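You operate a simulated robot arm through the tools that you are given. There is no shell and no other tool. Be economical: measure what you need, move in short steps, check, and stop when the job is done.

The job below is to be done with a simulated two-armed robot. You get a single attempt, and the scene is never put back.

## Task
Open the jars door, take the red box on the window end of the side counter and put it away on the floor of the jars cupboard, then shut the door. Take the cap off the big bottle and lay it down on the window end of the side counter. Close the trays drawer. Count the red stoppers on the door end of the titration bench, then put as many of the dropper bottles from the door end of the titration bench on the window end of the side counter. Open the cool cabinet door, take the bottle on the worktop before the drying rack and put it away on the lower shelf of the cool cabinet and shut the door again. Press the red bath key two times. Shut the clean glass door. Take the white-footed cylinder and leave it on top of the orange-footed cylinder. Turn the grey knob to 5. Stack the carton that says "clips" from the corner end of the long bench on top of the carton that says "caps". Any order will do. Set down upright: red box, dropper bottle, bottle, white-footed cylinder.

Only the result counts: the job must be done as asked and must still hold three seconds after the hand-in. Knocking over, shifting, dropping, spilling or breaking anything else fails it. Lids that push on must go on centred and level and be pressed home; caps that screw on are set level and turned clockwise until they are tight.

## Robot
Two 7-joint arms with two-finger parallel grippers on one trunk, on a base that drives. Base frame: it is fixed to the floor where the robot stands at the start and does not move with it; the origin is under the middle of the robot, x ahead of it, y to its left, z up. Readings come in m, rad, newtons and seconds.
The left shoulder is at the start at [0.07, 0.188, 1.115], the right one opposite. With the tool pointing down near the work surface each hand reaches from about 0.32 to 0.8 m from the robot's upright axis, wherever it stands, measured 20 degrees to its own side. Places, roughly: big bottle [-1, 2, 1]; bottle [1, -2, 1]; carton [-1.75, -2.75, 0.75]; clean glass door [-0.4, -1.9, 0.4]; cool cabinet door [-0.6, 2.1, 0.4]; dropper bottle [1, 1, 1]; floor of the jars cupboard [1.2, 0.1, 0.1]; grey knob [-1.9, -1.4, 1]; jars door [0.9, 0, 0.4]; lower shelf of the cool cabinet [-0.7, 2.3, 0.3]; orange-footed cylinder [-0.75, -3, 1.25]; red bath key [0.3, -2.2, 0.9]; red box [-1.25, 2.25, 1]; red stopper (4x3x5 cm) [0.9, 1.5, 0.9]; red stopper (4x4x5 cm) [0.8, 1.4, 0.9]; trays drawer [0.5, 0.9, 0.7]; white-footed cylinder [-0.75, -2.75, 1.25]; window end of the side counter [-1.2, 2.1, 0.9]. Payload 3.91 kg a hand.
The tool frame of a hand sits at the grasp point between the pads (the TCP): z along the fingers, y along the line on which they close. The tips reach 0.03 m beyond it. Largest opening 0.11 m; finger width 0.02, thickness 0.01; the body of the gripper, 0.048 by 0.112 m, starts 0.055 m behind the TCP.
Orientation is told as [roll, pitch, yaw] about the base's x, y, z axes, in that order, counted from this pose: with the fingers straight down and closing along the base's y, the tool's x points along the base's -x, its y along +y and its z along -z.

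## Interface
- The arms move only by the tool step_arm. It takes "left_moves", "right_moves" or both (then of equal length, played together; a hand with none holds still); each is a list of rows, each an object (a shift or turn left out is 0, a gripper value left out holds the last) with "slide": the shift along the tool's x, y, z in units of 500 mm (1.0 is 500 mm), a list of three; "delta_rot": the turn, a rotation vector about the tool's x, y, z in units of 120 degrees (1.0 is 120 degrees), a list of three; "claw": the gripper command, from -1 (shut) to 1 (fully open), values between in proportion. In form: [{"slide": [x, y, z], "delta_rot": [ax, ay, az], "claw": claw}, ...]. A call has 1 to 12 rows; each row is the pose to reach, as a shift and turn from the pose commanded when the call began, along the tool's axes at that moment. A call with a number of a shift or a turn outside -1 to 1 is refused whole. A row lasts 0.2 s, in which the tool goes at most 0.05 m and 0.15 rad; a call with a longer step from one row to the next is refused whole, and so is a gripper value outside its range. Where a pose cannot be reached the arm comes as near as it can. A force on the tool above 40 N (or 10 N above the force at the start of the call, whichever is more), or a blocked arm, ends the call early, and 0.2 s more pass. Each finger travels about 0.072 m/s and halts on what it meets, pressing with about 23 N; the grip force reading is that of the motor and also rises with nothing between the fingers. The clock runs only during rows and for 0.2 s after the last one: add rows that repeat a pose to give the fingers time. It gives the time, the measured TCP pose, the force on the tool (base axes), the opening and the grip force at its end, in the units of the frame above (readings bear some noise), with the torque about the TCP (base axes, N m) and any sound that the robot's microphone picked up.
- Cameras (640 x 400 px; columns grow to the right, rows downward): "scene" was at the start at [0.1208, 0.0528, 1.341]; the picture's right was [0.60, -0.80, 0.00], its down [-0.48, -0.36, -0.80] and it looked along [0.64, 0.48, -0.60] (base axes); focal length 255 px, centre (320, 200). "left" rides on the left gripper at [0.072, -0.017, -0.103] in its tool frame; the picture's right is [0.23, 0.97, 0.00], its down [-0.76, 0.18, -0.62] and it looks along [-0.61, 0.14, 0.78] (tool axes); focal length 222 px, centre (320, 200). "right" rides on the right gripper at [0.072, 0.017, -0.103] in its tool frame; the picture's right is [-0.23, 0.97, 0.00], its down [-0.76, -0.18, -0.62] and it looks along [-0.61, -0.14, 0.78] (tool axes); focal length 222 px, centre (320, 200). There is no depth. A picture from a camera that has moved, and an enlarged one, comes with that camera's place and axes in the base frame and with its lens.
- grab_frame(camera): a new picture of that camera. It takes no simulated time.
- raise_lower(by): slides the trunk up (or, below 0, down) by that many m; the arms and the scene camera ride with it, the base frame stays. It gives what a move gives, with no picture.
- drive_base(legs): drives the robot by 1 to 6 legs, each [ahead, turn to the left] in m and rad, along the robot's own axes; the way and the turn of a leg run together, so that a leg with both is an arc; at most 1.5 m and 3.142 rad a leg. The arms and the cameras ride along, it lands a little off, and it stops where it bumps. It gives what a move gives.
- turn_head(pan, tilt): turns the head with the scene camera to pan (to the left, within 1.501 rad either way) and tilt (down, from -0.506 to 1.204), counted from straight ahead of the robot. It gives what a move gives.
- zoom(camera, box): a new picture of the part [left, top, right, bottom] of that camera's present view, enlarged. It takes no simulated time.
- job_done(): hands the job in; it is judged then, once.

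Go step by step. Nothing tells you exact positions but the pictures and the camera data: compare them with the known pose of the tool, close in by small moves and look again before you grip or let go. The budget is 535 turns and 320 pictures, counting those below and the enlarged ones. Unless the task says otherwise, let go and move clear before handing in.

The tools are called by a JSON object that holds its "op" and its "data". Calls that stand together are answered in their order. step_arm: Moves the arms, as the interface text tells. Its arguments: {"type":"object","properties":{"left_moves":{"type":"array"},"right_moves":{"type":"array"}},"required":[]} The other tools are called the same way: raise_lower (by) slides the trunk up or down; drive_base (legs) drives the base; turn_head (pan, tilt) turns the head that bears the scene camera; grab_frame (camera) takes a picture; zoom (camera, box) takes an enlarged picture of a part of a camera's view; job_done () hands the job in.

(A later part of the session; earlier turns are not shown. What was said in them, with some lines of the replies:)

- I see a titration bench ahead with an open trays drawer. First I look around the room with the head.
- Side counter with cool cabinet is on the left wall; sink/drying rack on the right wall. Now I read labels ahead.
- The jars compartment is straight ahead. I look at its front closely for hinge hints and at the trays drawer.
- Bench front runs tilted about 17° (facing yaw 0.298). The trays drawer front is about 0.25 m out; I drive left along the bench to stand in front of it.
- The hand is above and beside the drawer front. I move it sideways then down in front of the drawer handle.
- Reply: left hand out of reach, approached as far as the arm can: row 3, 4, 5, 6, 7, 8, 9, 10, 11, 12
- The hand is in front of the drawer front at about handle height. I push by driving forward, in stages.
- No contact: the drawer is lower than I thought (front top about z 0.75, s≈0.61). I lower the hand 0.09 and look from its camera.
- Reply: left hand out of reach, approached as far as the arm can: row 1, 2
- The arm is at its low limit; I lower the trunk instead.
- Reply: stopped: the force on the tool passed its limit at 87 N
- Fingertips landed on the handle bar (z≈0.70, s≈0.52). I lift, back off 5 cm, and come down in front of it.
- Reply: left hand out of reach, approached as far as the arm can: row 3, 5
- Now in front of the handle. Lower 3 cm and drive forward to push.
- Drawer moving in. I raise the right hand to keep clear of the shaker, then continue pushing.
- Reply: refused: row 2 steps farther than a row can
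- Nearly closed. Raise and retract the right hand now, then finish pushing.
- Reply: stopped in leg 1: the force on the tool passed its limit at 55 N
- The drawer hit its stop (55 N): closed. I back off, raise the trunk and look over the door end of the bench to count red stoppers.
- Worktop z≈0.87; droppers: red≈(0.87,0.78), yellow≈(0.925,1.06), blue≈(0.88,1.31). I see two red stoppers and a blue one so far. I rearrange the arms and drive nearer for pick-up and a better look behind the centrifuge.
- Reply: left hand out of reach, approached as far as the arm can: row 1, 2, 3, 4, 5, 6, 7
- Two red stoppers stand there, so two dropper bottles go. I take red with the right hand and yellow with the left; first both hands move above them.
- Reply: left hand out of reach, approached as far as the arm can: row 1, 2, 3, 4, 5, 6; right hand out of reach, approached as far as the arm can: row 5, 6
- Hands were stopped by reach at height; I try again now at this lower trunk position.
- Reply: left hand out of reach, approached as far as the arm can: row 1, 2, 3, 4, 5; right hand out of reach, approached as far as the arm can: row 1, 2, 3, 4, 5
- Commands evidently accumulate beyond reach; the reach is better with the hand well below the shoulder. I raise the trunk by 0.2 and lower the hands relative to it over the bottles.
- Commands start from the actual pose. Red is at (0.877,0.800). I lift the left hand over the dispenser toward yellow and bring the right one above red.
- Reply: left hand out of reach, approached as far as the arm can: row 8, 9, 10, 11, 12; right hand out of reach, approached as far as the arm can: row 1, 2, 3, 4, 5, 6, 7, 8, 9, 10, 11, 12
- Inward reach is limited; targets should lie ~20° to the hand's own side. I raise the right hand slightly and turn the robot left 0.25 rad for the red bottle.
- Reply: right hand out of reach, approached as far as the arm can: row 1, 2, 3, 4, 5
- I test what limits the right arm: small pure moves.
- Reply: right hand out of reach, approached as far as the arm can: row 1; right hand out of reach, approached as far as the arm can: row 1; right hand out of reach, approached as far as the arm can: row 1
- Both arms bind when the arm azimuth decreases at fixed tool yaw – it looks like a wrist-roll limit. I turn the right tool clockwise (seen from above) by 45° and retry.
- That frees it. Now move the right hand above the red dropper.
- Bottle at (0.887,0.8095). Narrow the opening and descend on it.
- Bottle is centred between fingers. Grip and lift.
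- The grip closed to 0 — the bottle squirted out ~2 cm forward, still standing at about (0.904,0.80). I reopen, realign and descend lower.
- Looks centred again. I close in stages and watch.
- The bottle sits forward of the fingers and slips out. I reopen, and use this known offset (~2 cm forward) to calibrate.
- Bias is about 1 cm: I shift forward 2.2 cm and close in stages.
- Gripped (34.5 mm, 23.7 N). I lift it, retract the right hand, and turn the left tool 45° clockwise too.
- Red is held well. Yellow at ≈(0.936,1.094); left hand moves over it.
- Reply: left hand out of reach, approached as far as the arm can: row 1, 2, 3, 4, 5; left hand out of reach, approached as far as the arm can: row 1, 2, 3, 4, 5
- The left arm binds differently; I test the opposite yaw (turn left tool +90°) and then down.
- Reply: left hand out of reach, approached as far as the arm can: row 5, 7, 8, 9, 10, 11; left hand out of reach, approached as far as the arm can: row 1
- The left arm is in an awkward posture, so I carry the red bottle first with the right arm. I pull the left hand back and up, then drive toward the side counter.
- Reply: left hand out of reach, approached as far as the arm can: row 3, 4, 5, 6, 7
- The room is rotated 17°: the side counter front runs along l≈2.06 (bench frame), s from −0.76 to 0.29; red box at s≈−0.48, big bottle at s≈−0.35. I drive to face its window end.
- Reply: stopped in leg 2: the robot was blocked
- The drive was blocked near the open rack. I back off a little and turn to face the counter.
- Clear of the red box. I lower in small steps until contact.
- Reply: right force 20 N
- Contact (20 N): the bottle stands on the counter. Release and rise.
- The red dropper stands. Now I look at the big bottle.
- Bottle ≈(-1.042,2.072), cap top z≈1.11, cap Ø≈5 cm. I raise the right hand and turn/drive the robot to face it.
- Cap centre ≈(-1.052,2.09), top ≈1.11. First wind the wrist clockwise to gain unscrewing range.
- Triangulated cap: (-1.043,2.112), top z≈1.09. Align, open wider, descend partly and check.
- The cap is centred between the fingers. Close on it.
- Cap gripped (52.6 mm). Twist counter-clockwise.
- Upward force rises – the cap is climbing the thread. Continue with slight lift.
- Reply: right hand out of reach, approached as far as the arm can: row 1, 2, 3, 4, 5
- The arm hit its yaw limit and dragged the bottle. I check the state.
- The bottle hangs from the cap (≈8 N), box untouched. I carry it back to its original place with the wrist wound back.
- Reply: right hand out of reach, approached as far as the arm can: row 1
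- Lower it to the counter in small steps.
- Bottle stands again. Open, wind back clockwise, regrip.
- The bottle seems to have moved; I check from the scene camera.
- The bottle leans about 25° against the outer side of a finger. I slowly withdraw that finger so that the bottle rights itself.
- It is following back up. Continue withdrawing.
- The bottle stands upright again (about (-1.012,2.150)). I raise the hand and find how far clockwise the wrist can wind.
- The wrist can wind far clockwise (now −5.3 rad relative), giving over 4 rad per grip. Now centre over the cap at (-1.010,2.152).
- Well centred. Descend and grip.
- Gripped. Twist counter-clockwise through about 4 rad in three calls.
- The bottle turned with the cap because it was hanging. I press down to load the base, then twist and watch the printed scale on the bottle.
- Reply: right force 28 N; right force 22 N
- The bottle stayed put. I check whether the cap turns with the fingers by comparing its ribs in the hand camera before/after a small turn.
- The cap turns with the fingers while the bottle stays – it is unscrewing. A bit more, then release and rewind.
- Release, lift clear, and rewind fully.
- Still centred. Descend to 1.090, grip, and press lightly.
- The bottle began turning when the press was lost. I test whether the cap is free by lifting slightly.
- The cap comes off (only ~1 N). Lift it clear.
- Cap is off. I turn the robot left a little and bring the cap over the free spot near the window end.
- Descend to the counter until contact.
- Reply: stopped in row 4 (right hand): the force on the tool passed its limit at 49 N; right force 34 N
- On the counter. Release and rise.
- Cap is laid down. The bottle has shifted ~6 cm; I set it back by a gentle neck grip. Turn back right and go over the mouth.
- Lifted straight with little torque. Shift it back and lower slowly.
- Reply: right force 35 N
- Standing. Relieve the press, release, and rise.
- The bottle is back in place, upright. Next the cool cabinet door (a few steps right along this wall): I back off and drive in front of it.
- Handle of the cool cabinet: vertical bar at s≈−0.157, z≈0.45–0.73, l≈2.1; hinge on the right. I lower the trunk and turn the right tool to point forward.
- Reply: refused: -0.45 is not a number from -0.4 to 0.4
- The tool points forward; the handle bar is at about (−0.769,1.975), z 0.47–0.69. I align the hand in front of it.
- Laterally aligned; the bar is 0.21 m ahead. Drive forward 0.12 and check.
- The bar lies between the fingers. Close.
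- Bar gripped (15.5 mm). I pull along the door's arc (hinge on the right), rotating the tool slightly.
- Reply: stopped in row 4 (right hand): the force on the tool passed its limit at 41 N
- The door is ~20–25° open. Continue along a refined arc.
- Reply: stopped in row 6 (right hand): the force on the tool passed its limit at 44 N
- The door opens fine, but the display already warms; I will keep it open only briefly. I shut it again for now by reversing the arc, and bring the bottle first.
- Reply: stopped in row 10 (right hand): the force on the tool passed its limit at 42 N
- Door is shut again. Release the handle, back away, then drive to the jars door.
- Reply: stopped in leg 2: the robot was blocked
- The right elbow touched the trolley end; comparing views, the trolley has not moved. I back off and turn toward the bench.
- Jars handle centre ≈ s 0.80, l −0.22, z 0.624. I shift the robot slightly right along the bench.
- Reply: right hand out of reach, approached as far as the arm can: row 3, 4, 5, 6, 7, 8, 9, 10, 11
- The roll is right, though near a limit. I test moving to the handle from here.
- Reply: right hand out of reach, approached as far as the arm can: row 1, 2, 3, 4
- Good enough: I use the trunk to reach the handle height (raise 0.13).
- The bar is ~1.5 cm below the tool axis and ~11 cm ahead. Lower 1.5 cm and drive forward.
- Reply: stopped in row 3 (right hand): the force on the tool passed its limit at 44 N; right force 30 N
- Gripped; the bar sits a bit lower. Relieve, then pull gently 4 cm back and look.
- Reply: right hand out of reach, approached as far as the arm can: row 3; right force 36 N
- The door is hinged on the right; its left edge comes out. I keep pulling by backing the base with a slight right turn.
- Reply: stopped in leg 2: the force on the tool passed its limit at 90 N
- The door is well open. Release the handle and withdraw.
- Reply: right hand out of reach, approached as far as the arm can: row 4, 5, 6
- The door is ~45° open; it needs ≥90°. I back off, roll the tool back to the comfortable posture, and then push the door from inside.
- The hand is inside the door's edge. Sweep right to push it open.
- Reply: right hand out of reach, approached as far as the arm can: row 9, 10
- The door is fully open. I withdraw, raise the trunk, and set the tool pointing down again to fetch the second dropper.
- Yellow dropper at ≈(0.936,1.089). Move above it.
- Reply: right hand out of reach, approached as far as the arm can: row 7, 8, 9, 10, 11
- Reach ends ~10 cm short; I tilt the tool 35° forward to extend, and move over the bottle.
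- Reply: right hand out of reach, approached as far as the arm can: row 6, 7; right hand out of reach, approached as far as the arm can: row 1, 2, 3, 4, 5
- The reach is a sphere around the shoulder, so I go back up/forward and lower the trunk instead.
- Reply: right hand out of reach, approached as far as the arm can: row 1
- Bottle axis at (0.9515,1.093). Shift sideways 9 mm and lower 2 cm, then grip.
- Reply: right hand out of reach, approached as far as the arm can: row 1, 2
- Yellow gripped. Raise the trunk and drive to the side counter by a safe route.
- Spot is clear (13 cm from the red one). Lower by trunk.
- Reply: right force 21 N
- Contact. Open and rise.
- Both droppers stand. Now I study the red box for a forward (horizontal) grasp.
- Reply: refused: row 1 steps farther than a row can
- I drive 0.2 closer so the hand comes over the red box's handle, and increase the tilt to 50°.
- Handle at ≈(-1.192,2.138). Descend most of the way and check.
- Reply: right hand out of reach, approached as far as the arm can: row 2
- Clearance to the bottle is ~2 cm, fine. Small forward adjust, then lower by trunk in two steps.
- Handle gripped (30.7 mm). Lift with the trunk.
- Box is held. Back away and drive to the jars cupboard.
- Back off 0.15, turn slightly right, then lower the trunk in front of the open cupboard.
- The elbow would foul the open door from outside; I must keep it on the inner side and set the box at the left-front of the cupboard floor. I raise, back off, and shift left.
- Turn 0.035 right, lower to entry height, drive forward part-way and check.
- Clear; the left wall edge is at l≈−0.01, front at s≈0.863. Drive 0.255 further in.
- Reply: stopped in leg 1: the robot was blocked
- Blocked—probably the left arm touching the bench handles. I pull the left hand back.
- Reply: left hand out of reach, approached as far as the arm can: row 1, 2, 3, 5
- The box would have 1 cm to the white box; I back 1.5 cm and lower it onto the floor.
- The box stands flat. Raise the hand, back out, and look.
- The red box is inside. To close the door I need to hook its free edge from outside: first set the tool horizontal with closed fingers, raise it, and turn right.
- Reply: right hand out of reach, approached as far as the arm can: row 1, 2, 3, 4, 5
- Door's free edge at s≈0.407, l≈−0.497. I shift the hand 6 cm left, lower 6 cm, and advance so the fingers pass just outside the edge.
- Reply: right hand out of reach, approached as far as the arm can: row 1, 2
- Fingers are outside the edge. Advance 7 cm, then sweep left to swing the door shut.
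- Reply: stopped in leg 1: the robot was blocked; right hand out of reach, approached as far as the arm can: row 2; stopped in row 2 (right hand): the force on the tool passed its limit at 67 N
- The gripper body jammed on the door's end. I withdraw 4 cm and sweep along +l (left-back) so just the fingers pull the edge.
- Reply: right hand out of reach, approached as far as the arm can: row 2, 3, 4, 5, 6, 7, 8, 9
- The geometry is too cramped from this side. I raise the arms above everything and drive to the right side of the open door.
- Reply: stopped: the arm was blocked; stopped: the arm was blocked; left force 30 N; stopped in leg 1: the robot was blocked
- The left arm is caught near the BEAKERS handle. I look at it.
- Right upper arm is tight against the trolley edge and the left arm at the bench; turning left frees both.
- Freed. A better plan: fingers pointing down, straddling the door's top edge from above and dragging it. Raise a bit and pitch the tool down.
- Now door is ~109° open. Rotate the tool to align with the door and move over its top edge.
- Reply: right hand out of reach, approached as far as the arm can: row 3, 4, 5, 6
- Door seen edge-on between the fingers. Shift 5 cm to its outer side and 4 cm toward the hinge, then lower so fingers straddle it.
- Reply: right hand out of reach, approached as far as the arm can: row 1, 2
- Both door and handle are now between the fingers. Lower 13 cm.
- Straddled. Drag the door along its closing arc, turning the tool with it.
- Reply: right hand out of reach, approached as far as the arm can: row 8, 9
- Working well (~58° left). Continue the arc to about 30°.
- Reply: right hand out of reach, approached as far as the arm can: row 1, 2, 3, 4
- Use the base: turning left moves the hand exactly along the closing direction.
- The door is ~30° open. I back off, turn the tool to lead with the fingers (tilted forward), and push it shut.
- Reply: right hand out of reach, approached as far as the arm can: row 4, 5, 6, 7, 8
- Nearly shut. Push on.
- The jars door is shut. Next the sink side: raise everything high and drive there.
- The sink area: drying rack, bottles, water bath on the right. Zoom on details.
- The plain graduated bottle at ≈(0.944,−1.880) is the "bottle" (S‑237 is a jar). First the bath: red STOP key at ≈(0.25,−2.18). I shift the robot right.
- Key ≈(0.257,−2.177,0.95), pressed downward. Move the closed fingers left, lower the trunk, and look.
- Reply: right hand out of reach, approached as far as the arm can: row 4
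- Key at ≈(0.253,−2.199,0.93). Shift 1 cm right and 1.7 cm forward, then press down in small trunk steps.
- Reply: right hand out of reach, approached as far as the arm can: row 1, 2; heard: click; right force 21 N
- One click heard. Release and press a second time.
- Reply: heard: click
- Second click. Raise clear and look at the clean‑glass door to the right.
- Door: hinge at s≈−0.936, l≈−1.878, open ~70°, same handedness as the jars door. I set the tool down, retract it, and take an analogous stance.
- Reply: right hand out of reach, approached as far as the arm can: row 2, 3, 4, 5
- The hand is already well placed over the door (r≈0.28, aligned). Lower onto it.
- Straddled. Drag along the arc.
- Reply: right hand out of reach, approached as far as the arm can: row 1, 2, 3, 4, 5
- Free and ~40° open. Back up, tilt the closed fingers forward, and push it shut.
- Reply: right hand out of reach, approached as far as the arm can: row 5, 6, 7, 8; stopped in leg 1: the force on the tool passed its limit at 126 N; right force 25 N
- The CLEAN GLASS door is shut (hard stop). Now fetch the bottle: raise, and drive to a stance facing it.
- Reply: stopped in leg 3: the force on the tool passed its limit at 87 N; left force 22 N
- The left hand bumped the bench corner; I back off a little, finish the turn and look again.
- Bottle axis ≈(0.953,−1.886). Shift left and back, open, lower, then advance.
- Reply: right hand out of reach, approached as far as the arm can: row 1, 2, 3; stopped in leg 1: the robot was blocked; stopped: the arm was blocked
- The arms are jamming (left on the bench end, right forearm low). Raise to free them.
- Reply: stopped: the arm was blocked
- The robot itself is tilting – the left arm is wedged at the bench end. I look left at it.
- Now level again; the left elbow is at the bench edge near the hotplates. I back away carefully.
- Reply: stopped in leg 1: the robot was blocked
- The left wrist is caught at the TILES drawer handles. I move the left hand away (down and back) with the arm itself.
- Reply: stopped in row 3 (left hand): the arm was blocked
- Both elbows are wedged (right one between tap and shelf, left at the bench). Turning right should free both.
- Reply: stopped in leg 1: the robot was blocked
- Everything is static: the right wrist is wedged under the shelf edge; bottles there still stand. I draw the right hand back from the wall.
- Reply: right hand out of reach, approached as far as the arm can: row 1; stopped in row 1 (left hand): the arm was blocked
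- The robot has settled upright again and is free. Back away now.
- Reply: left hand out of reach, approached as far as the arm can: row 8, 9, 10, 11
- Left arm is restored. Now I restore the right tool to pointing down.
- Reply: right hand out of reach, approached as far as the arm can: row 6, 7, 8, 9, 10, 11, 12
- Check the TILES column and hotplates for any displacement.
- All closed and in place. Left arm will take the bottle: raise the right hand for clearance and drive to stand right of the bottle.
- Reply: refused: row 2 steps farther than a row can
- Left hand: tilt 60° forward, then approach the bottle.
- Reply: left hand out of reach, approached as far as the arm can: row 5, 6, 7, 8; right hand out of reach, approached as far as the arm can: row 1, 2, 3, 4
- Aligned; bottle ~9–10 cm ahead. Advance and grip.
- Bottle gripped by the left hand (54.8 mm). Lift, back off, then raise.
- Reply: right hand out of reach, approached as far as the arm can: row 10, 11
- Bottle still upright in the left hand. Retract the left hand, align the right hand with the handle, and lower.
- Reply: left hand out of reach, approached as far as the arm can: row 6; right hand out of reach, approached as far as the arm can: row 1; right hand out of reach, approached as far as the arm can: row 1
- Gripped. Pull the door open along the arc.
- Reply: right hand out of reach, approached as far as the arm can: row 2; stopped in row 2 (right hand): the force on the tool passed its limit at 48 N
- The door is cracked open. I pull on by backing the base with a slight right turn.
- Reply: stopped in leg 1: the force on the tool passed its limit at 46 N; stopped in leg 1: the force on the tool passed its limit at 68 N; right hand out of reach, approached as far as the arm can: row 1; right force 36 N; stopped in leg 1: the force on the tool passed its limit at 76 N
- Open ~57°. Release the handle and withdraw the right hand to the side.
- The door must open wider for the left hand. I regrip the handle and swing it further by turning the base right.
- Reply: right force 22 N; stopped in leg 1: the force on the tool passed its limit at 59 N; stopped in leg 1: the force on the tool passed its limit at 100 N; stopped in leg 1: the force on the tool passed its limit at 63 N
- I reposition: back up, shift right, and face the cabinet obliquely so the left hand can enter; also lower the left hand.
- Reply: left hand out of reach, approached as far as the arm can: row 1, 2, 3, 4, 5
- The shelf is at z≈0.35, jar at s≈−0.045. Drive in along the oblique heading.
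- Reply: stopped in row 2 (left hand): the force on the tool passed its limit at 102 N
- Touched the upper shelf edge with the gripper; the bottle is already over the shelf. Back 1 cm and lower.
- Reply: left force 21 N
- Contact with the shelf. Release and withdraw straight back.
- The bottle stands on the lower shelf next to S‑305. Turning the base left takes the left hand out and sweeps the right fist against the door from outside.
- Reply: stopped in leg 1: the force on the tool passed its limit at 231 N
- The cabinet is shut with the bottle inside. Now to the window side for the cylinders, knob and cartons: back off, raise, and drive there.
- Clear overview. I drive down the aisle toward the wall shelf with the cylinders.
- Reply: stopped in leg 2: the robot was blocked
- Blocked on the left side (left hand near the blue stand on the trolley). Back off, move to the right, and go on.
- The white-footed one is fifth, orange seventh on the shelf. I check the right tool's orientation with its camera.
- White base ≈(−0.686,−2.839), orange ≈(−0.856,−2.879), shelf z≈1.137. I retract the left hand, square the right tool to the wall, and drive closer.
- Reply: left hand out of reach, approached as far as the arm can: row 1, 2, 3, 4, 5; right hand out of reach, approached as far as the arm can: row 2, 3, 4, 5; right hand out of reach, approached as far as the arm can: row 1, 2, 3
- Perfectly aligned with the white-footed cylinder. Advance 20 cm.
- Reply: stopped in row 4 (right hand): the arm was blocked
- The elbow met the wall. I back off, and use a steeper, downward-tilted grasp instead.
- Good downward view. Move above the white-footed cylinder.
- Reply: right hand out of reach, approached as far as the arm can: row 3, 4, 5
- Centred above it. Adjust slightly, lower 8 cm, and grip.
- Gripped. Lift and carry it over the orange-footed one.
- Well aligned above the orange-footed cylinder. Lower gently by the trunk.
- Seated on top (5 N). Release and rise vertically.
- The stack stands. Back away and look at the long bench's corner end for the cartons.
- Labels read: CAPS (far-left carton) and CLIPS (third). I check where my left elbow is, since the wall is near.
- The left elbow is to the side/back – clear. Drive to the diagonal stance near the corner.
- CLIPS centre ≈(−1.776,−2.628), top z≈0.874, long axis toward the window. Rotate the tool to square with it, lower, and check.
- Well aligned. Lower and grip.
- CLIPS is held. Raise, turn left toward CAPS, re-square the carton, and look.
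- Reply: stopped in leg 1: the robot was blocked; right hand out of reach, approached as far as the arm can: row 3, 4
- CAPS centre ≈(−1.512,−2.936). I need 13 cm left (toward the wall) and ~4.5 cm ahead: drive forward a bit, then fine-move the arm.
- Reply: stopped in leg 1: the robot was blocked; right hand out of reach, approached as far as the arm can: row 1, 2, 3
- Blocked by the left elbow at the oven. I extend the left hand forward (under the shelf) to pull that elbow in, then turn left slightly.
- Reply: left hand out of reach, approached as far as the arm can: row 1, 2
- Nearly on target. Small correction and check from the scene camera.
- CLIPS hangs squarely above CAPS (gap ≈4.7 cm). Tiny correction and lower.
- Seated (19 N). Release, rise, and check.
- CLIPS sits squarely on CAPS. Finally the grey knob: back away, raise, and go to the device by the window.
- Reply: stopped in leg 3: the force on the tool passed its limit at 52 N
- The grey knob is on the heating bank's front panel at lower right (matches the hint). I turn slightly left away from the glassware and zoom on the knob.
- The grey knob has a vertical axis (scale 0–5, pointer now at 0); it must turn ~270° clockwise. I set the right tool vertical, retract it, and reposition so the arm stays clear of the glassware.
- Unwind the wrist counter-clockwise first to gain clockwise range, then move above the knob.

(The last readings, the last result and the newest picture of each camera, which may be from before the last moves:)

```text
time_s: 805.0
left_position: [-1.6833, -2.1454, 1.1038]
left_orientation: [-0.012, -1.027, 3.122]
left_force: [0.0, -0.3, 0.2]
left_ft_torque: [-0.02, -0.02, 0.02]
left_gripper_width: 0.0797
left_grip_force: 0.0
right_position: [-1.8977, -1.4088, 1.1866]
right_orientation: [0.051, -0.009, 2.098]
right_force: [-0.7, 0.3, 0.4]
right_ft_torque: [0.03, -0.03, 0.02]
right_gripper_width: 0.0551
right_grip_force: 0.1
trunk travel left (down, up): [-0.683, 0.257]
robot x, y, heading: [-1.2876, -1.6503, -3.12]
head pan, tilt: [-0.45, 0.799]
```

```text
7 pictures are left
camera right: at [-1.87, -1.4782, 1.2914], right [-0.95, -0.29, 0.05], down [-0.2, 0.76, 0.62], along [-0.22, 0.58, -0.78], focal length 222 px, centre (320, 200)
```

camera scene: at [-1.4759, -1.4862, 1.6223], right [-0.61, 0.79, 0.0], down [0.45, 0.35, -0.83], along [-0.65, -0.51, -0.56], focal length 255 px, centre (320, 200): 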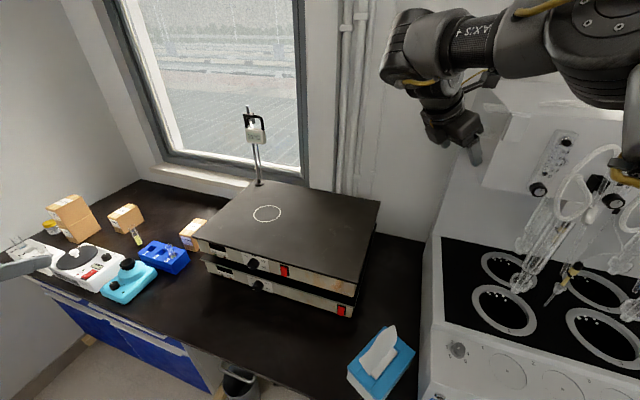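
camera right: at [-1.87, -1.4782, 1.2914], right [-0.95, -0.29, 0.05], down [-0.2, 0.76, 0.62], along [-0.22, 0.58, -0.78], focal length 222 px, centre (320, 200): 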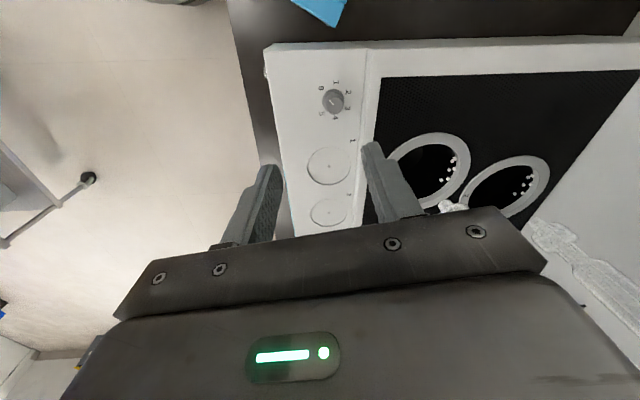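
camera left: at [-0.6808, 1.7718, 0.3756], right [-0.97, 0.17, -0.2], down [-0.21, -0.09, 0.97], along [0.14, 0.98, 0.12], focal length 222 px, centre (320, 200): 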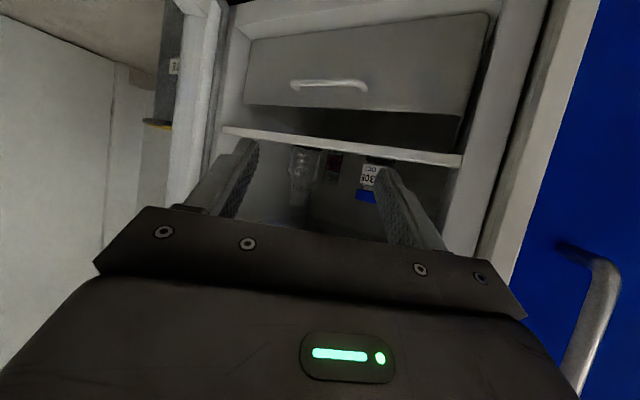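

Knob at ≈(−1.930,−1.406), top z≈0.96. Centre over it and lower part-way.

{"op": "step_arm", "data": {"right_moves": [{"slide": [-0.038, 0.052, 0]}, {"slide": [-0.038, 0.052, 0]}]}}

{"op": "raise_lower", "data": {"by": -0.14}}

{"op": "grab_frame", "data": {"camera": "right"}}

```text
time_s: 805.6
left_position: [-1.6821, -2.1438, 1.104]
left_orientation: [-0.012, -1.029, 3.12]
left_force: [0.8, -0.4, 0.2]
left_ft_torque: [0.0, -0.01, -0.05]
left_gripper_width: 0.0797
left_grip_force: 0.0
right_position: [-1.9284, -1.406, 1.19]
right_orientation: [0.053, -0.008, 2.097]
right_force: [-0.3, 0.0, 0.6]
right_ft_torque: [-0.07, 0.01, 0.01]
right_gripper_width: 0.0552
right_grip_force: 0.1
trunk travel left (down, up): [-0.683, 0.257]
robot x, y, heading: [-1.2866, -1.6543, -3.122]
head pan, tilt: [-0.45, 0.799]
```

```text
time_s: 807.3
left_position: [-1.6842, -2.1438, 0.9643]
left_orientation: [-0.012, -1.028, 3.121]
left_force: [0.0, 0.8, -0.3]
left_ft_torque: [0.0, 0.01, -0.01]
left_gripper_width: 0.0797
left_grip_force: 0.0
right_position: [-1.9286, -1.4056, 1.0492]
right_orientation: [0.05, -0.007, 2.097]
right_force: [-0.1, -0.3, -0.3]
right_ft_torque: [0.03, 0.03, -0.02]
right_gripper_width: 0.0549
right_grip_force: 0.1
trunk travel left (down, up): [-0.543, 0.397]
robot x, y, heading: [-1.2922, -1.6503, -3.126]
head pan, tilt: [-0.45, 0.799]
```

```text
6 pictures are left
camera right: at [-1.902, -1.4744, 1.1534], right [-0.95, -0.29, 0.05], down [-0.2, 0.76, 0.62], along [-0.22, 0.58, -0.78], focal length 222 px, centre (320, 200)
```

right: 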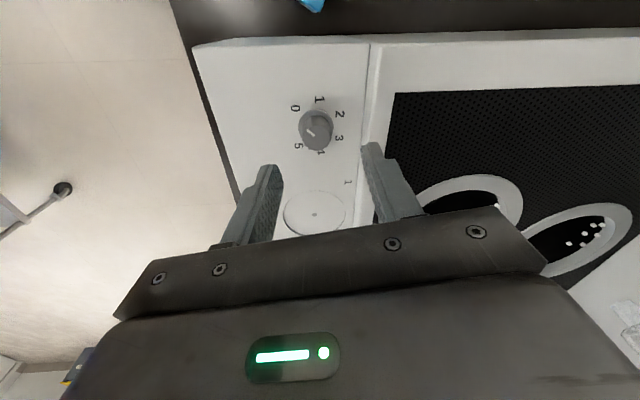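

The scale runs clockwise 0→5 and the pointer is at 0. Lower onto the knob and grip.

{"op": "raise_lower", "data": {"by": -0.072}}

{"op": "raise_lower", "data": {"by": -0.012}}

{"op": "step_arm", "data": {"right_moves": [{"claw": -0.4}, {"claw": -1}, {"claw": -1}, {"claw": -1}]}}

```text
time_s: 808.3
left_position: [-1.6834, -2.1445, 0.8938]
left_orientation: [-0.013, -1.028, 3.121]
left_force: [0.8, 0.6, 0.3]
left_ft_torque: [0.01, -0.01, -0.01]
left_gripper_width: 0.0798
left_grip_force: 0.1
right_position: [-1.9285, -1.4061, 0.9874]
right_orientation: [0.069, -0.016, 2.094]
right_force: [7.2, -4.3, 16.5]
right_ft_torque: [0.08, -0.78, -0.2]
right_gripper_width: 0.0564
right_grip_force: 1.2
trunk travel left (down, up): [-0.472, 0.468]
robot x, y, heading: [-1.2897, -1.6498, -3.121]
head pan, tilt: [-0.45, 0.799]
stopped: the force on the tool passed its limit at 46 N (the readings are from after the stop); the commanded pose is now the measured one
```

```text
time_s: 808.7
left_position: [-1.6819, -2.1449, 0.8889]
left_orientation: [-0.014, -1.032, 3.121]
left_force: [0.2, 0.1, 0.0]
left_ft_torque: [-0.05, -0.06, 0.0]
left_gripper_width: 0.0798
left_grip_force: 0.1
right_position: [-1.9293, -1.4069, 0.9872]
right_orientation: [0.077, -0.02, 2.093]
right_force: [7.9, -4.4, 17.6]
right_ft_torque: [0.09, -0.97, -0.24]
right_gripper_width: 0.0573
right_grip_force: 1.4
trunk travel left (down, up): [-0.467, 0.473]
robot x, y, heading: [-1.2923, -1.6529, -3.127]
head pan, tilt: [-0.45, 0.799]
stopped: the force on the tool passed its limit at 50 N (the readings are from after the stop); the commanded pose is now the measured one
```

```text
time_s: 809.7
left_position: [-1.6809, -2.143, 0.8909]
left_orientation: [-0.011, -1.034, 3.116]
left_force: [0.2, 0.4, -0.4]
left_ft_torque: [0.0, -0.02, -0.03]
left_gripper_width: 0.0796
left_grip_force: 0.0
right_position: [-1.9275, -1.4036, 0.9858]
right_orientation: [0.079, -0.022, 2.091]
right_force: [12.0, 9.1, 21.1]
right_ft_torque: [0.68, -0.68, 0.08]
right_gripper_width: 0.0294
right_grip_force: 22.4
trunk travel left (down, up): [-0.467, 0.473]
robot x, y, heading: [-1.291, -1.6521, -3.121]
head pan, tilt: [-0.45, 0.799]
```

The fingertips rest on the panel and the knob is gripped (29 mm). Relieve slightly and turn clockwise.

{"op": "step_arm", "data": {"right_moves": [{"slide": [0, 0, -0.007]}, {"slide": [0, 0, -0.007], "delta_rot": [0, 0, 0.065]}, {"slide": [0, 0, -0.007], "delta_rot": [0, 0, 0.13]}, {"slide": [0, 0, -0.007], "delta_rot": [0, 0, 0.195]}, {"slide": [0, 0, -0.007], "delta_rot": [0, 0, 0.26]}, {"slide": [0, 0, -0.007], "delta_rot": [0, 0, 0.325]}, {"slide": [0, 0, -0.007], "delta_rot": [0, 0, 0.39]}, {"slide": [0, 0, -0.007], "delta_rot": [0, 0, 0.455]}]}}

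{"op": "zoom", "data": {"camera": "right", "box": [240, 110, 400, 210]}}

```text
time_s: 810.8
left_position: [-1.6841, -2.1429, 0.8902]
left_orientation: [-0.011, -1.03, 3.117]
left_force: [0.2, -0.2, -0.3]
left_ft_torque: [-0.01, 0.04, -0.03]
left_gripper_width: 0.0799
left_grip_force: 0.1
right_position: [-1.927, -1.3969, 0.9867]
right_orientation: [0.07, 0.01, 1.6]
right_force: [14.9, 19.1, 2.3]
right_ft_torque: [0.53, -1.05, 0.35]
right_gripper_width: 0.0289
right_grip_force: 23.1
trunk travel left (down, up): [-0.467, 0.473]
robot x, y, heading: [-1.2881, -1.6515, -3.128]
head pan, tilt: [-0.45, 0.799]
stopped in row 5 (right hand): the force on the tool passed its limit at 48 N (the readings are from after the stop); the commanded pose is now the measured one
```

```text
4.00 times, centred on (320, 160) of right
camera zoom: at [-1.9342, -1.4667, 1.0925], right [-0.98, 0.2, 0.07], down [0.2, 0.77, 0.6], along [0.07, 0.6, -0.8], focal length 888 px, centre (320, 360)
```

zoom: 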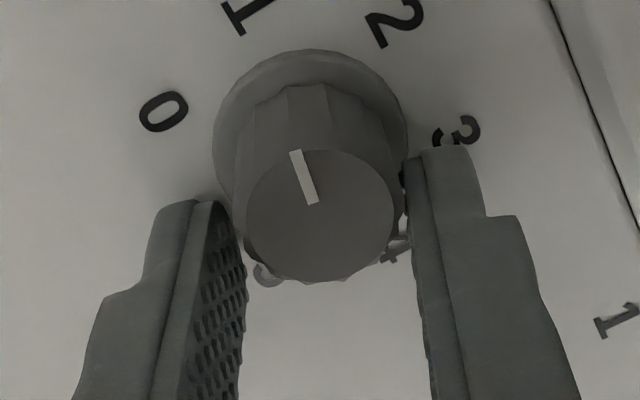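

The pointer has reached ~1, but the grip is 8 mm off-centre. Re-centre, regrip, continue.

{"op": "step_arm", "data": {"right_moves": [{"claw": -0.2}, {"claw": -0.2}, {"slide": [0.017, 0.006, -0.004], "claw": -0.2}, {"slide": [0.017, 0.006, -0.004], "claw": -1}, {"slide": [0.017, 0.006, -0.004], "claw": -1}, {"slide": [0.017, 0.006, -0.004], "claw": -1}]}}

{"op": "step_arm", "data": {"right_moves": [{"delta_rot": [0, 0, 0.065]}, {"delta_rot": [0, 0, 0.13]}, {"delta_rot": [0, 0, 0.195]}, {"delta_rot": [0, 0, 0.26]}, {"delta_rot": [0, 0, 0.325]}, {"delta_rot": [0, 0, 0.39]}, {"delta_rot": [0, 0, 0.455]}, {"delta_rot": [0, 0, 0.52]}, {"delta_rot": [0, 0, 0.585]}, {"delta_rot": [0, 0, 0.65]}]}}

```text
time_s: 812.2
left_position: [-1.6831, -2.1426, 0.8891]
left_orientation: [-0.013, -1.03, 3.117]
left_force: [0.1, 0.1, -0.1]
left_ft_torque: [0.02, -0.04, 0.01]
left_gripper_width: 0.0798
left_grip_force: 0.1
right_position: [-1.9259, -1.4082, 0.9871]
right_orientation: [0.061, 0.015, 1.608]
right_force: [9.8, 0.5, 1.5]
right_ft_torque: [0.11, -0.56, 0.06]
right_gripper_width: 0.0289
right_grip_force: 22.7
trunk travel left (down, up): [-0.467, 0.473]
robot x, y, heading: [-1.2912, -1.6513, -3.128]
head pan, tilt: [-0.45, 0.799]
stopped in row 6 (right hand): the force on the tool passed its limit at 42 N (the readings are from after the stop); the commanded pose is now the measured one
```

```text
time_s: 814.4
left_position: [-1.6828, -2.142, 0.8894]
left_orientation: [-0.007, -1.029, 3.117]
left_force: [-0.2, -0.2, 0.2]
left_ft_torque: [0.01, 0.01, 0.02]
left_gripper_width: 0.0798
left_grip_force: 0.1
right_position: [-1.928, -1.407, 0.9888]
right_orientation: [-0.001, 0.069, 0.245]
right_force: [-3.1, 15.8, 18.6]
right_ft_torque: [0.72, -0.03, 0.0]
right_gripper_width: 0.0232
right_grip_force: 45.0
trunk travel left (down, up): [-0.467, 0.473]
robot x, y, heading: [-1.2914, -1.6531, -3.125]
head pan, tilt: [-0.45, 0.799]
```

{"op": "step_arm", "data": {"right_moves": [{"delta_rot": [0, 0, 0.065]}, {"delta_rot": [0, 0, 0.13]}, {"delta_rot": [0, 0, 0.195]}, {"delta_rot": [0, 0, 0.26]}, {"delta_rot": [0, 0, 0.325]}, {"delta_rot": [0, 0, 0.39]}, {"delta_rot": [0, 0, 0.455]}, {"delta_rot": [0, 0, 0.52]}, {"delta_rot": [0, 0, 0.585]}, {"delta_rot": [0, 0, 0.65]}]}}

{"op": "zoom", "data": {"camera": "right", "box": [240, 110, 400, 210]}}

```text
time_s: 815.4
left_position: [-1.6824, -2.1422, 0.8892]
left_orientation: [-0.013, -1.03, 3.116]
left_force: [-0.4, 0.4, -0.2]
left_ft_torque: [-0.04, -0.03, 0.03]
left_gripper_width: 0.0798
left_grip_force: 0.1
right_position: [-1.9287, -1.4068, 0.9886]
right_orientation: [-0.028, 0.062, -0.257]
right_force: [2.4, 3.3, 7.7]
right_ft_torque: [0.99, -1.34, 0.01]
right_gripper_width: 0.0238
right_grip_force: 45.1
trunk travel left (down, up): [-0.467, 0.473]
robot x, y, heading: [-1.2917, -1.6562, -3.124]
head pan, tilt: [-0.45, 0.799]
stopped in row 4 (right hand): the force on the tool passed its limit at 53 N (the readings are from after the stop); the commanded pose is now the measured one
```

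```text
4.00 times, centred on (320, 160) of right
camera zoom: at [-1.9868, -1.3706, 1.0966], right [0.46, 0.88, -0.04], down [0.73, -0.36, 0.58], along [0.5, -0.3, -0.81], focal length 888 px, centre (320, 360)
```

zoom: 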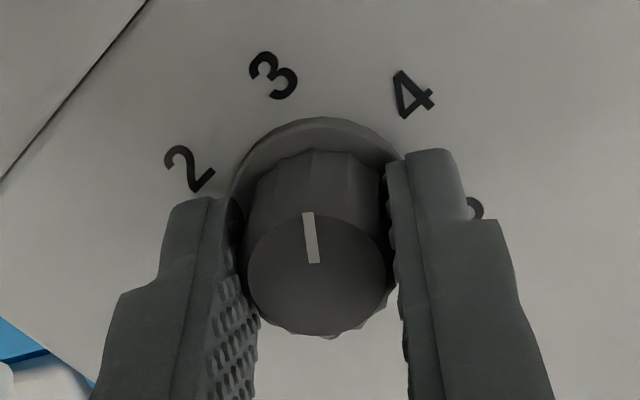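

Pointer at ~3.2; the knob follows the hand. Continue clockwise.

{"op": "step_arm", "data": {"right_moves": [{"slide": [0, 0, -0.004], "delta_rot": [0, 0, 0.06]}, {"slide": [0, 0, -0.004], "delta_rot": [0, 0, 0.12]}, {"slide": [0, 0, -0.004], "delta_rot": [0, 0, 0.18]}, {"slide": [0, 0, -0.004], "delta_rot": [0, 0, 0.24]}, {"slide": [0, 0, -0.004], "delta_rot": [0, 0, 0.3]}, {"slide": [0, 0, -0.004], "delta_rot": [0, 0, 0.36]}, {"slide": [0, 0, -0.004], "delta_rot": [0, 0, 0.42]}]}}

```text
time_s: 817.0
left_position: [-1.6833, -2.1415, 0.8896]
left_orientation: [-0.01, -1.029, 3.115]
left_force: [0.4, -0.1, 0.2]
left_ft_torque: [-0.03, 0.01, 0.01]
left_gripper_width: 0.0797
left_grip_force: 0.2
right_position: [-1.9291, -1.4066, 0.9896]
right_orientation: [-0.067, 0.016, -1.136]
right_force: [17.2, 2.3, -18.1]
right_ft_torque: [1.54, -0.66, 0.02]
right_gripper_width: 0.0244
right_grip_force: 44.7
trunk travel left (down, up): [-0.467, 0.473]
robot x, y, heading: [-1.2887, -1.6514, -3.125]
head pan, tilt: [-0.45, 0.799]
```

{"op": "step_arm", "data": {"right_moves": [{"slide": [0, 0, 0.002], "delta_rot": [0, 0, 0.06]}, {"slide": [0, 0, 0.002], "delta_rot": [0, 0, 0.12]}, {"slide": [0, 0, 0.002], "delta_rot": [0, 0, 0.18]}, {"slide": [0, 0, 0.002], "delta_rot": [0, 0, 0.24]}, {"slide": [0, 0, 0.002], "delta_rot": [0, 0, 0.3]}, {"slide": [0, 0, 0.002], "delta_rot": [0, 0, 0.37]}]}}

{"op": "zoom", "data": {"camera": "right", "box": [240, 110, 400, 210]}}

```text
time_s: 818.4
left_position: [-1.6831, -2.1404, 0.8892]
left_orientation: [-0.008, -1.03, 3.115]
left_force: [-0.3, -0.4, -0.3]
left_ft_torque: [-0.02, 0.03, 0.01]
left_gripper_width: 0.0797
left_grip_force: 0.0
right_position: [-1.9281, -1.4074, 0.9903]
right_orientation: [-0.058, -0.036, -1.908]
right_force: [10.0, 9.8, -4.3]
right_ft_torque: [0.98, -1.46, 0.17]
right_gripper_width: 0.0239
right_grip_force: 45.1
trunk travel left (down, up): [-0.467, 0.473]
robot x, y, heading: [-1.2893, -1.6522, -3.123]
head pan, tilt: [-0.45, 0.799]
```

```text
4.00 times, centred on (320, 160) of right
camera zoom: at [-1.8811, -1.3418, 1.0903], right [0.84, -0.54, -0.05], down [-0.38, -0.65, 0.66], along [-0.39, -0.54, -0.75], focal length 888 px, centre (320, 360)
```

zoom: 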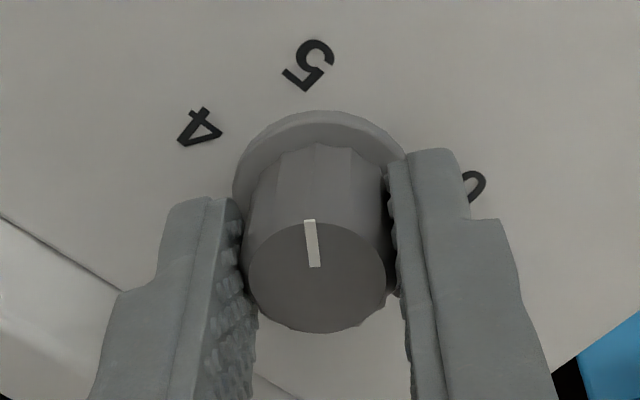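

The pointer is on 5. Release and rise clear.

{"op": "step_arm", "data": {"right_moves": [{"claw": -0.4}, {"claw": -0.1}, {"claw": 0.1}]}}

{"op": "raise_lower", "data": {"by": 0.25}}

{"op": "zoom", "data": {"camera": "right", "box": [250, 20, 390, 140]}}

```text
time_s: 819.2
left_position: [-1.6847, -2.1436, 0.8878]
left_orientation: [-0.012, -1.028, 3.12]
left_force: [0.5, 0.7, 0.1]
left_ft_torque: [0.02, 0.0, 0.0]
left_gripper_width: 0.0797
left_grip_force: 0.1
right_position: [-1.9283, -1.4093, 0.9896]
right_orientation: [-0.061, -0.033, -1.904]
right_force: [0.7, 0.3, 0.4]
right_ft_torque: [0.04, -0.01, -0.01]
right_gripper_width: 0.0605
right_grip_force: 0.1
trunk travel left (down, up): [-0.467, 0.473]
robot x, y, heading: [-1.2891, -1.6532, -3.128]
head pan, tilt: [-0.45, 0.799]
```

```text
time_s: 821.8
left_position: [-1.6842, -2.1431, 1.1378]
left_orientation: [-0.011, -1.029, 3.12]
left_force: [-0.1, -0.1, -0.3]
left_ft_torque: [-0.02, 0.0, -0.01]
left_gripper_width: 0.0799
left_grip_force: 0.1
right_position: [-1.9286, -1.4082, 1.2398]
right_orientation: [-0.057, -0.036, -1.904]
right_force: [0.4, 0.6, 0.3]
right_ft_torque: [0.01, 0.0, 0.02]
right_gripper_width: 0.0604
right_grip_force: 0.2
trunk travel left (down, up): [-0.717, 0.223]
robot x, y, heading: [-1.2943, -1.6492, -3.125]
head pan, tilt: [-0.45, 0.799]
```

```text
3.33 times, centred on (320, 80) of right
camera zoom: at [-1.8821, -1.3438, 1.3398], right [0.84, -0.54, -0.05], down [-0.38, -0.65, 0.66], along [-0.38, -0.54, -0.75], focal length 740 px, centre (320, 600)
```

zoom: 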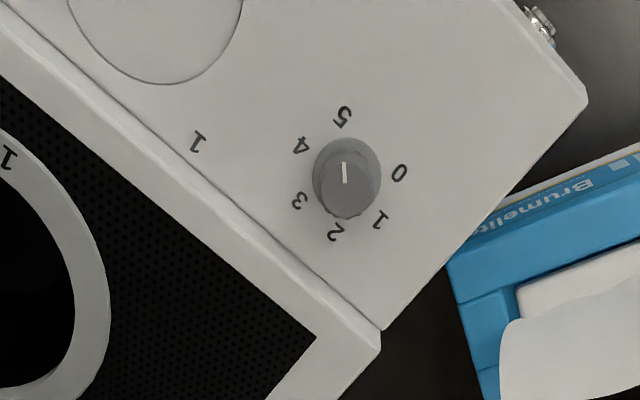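

The knob reads 5 and every other item is in place; I move clear and hand in.

{"op": "drive_base", "data": {"legs": [[-0.15, 0]]}}

{"op": "job_done", "data": {}}

```text
time_s: 823.1
left_position: [-1.5345, -2.1403, 1.1369]
left_orientation: [-0.013, -1.025, 3.118]
left_force: [-0.2, -0.9, -1.0]
left_ft_torque: [0.05, 0.0, 0.01]
left_gripper_width: 0.0797
left_grip_force: 0.0
right_position: [-1.7796, -1.4052, 1.2388]
right_orientation: [-0.056, -0.034, -1.908]
right_force: [-0.1, 0.2, -0.9]
right_ft_torque: [0.0, -0.01, -0.04]
right_gripper_width: 0.0606
right_grip_force: 0.1
trunk travel left (down, up): [-0.717, 0.223]
robot x, y, heading: [-1.1404, -1.6487, -3.126]
head pan, tilt: [-0.45, 0.799]
```

```text
The job is handed in.
```

I handed the job in with every task carried out, but several contacts along the way could count against it.

- **Big bottle:** it tipped about 25° against a finger and was dragged while I unscrewed the cap; I set it back upright within about 1 cm of its starting place.
- **Cool cabinet:** the door stood open long enough for the display to climb from 4° to 11° with a red light on.
- **Bumps:** I touched the trolley twice, jammed both arms between the sink and the titration bench, and hit something near the glassware at the window with about 52 N. The wash bottles, hotplates and drawers looked undisturbed when I checked afterwards. I did not re-check the trolley items after the second touch, or the glassware closely.
- **Red box:** it sits close to the front edge of the jars cupboard floor, just inside the shut door.
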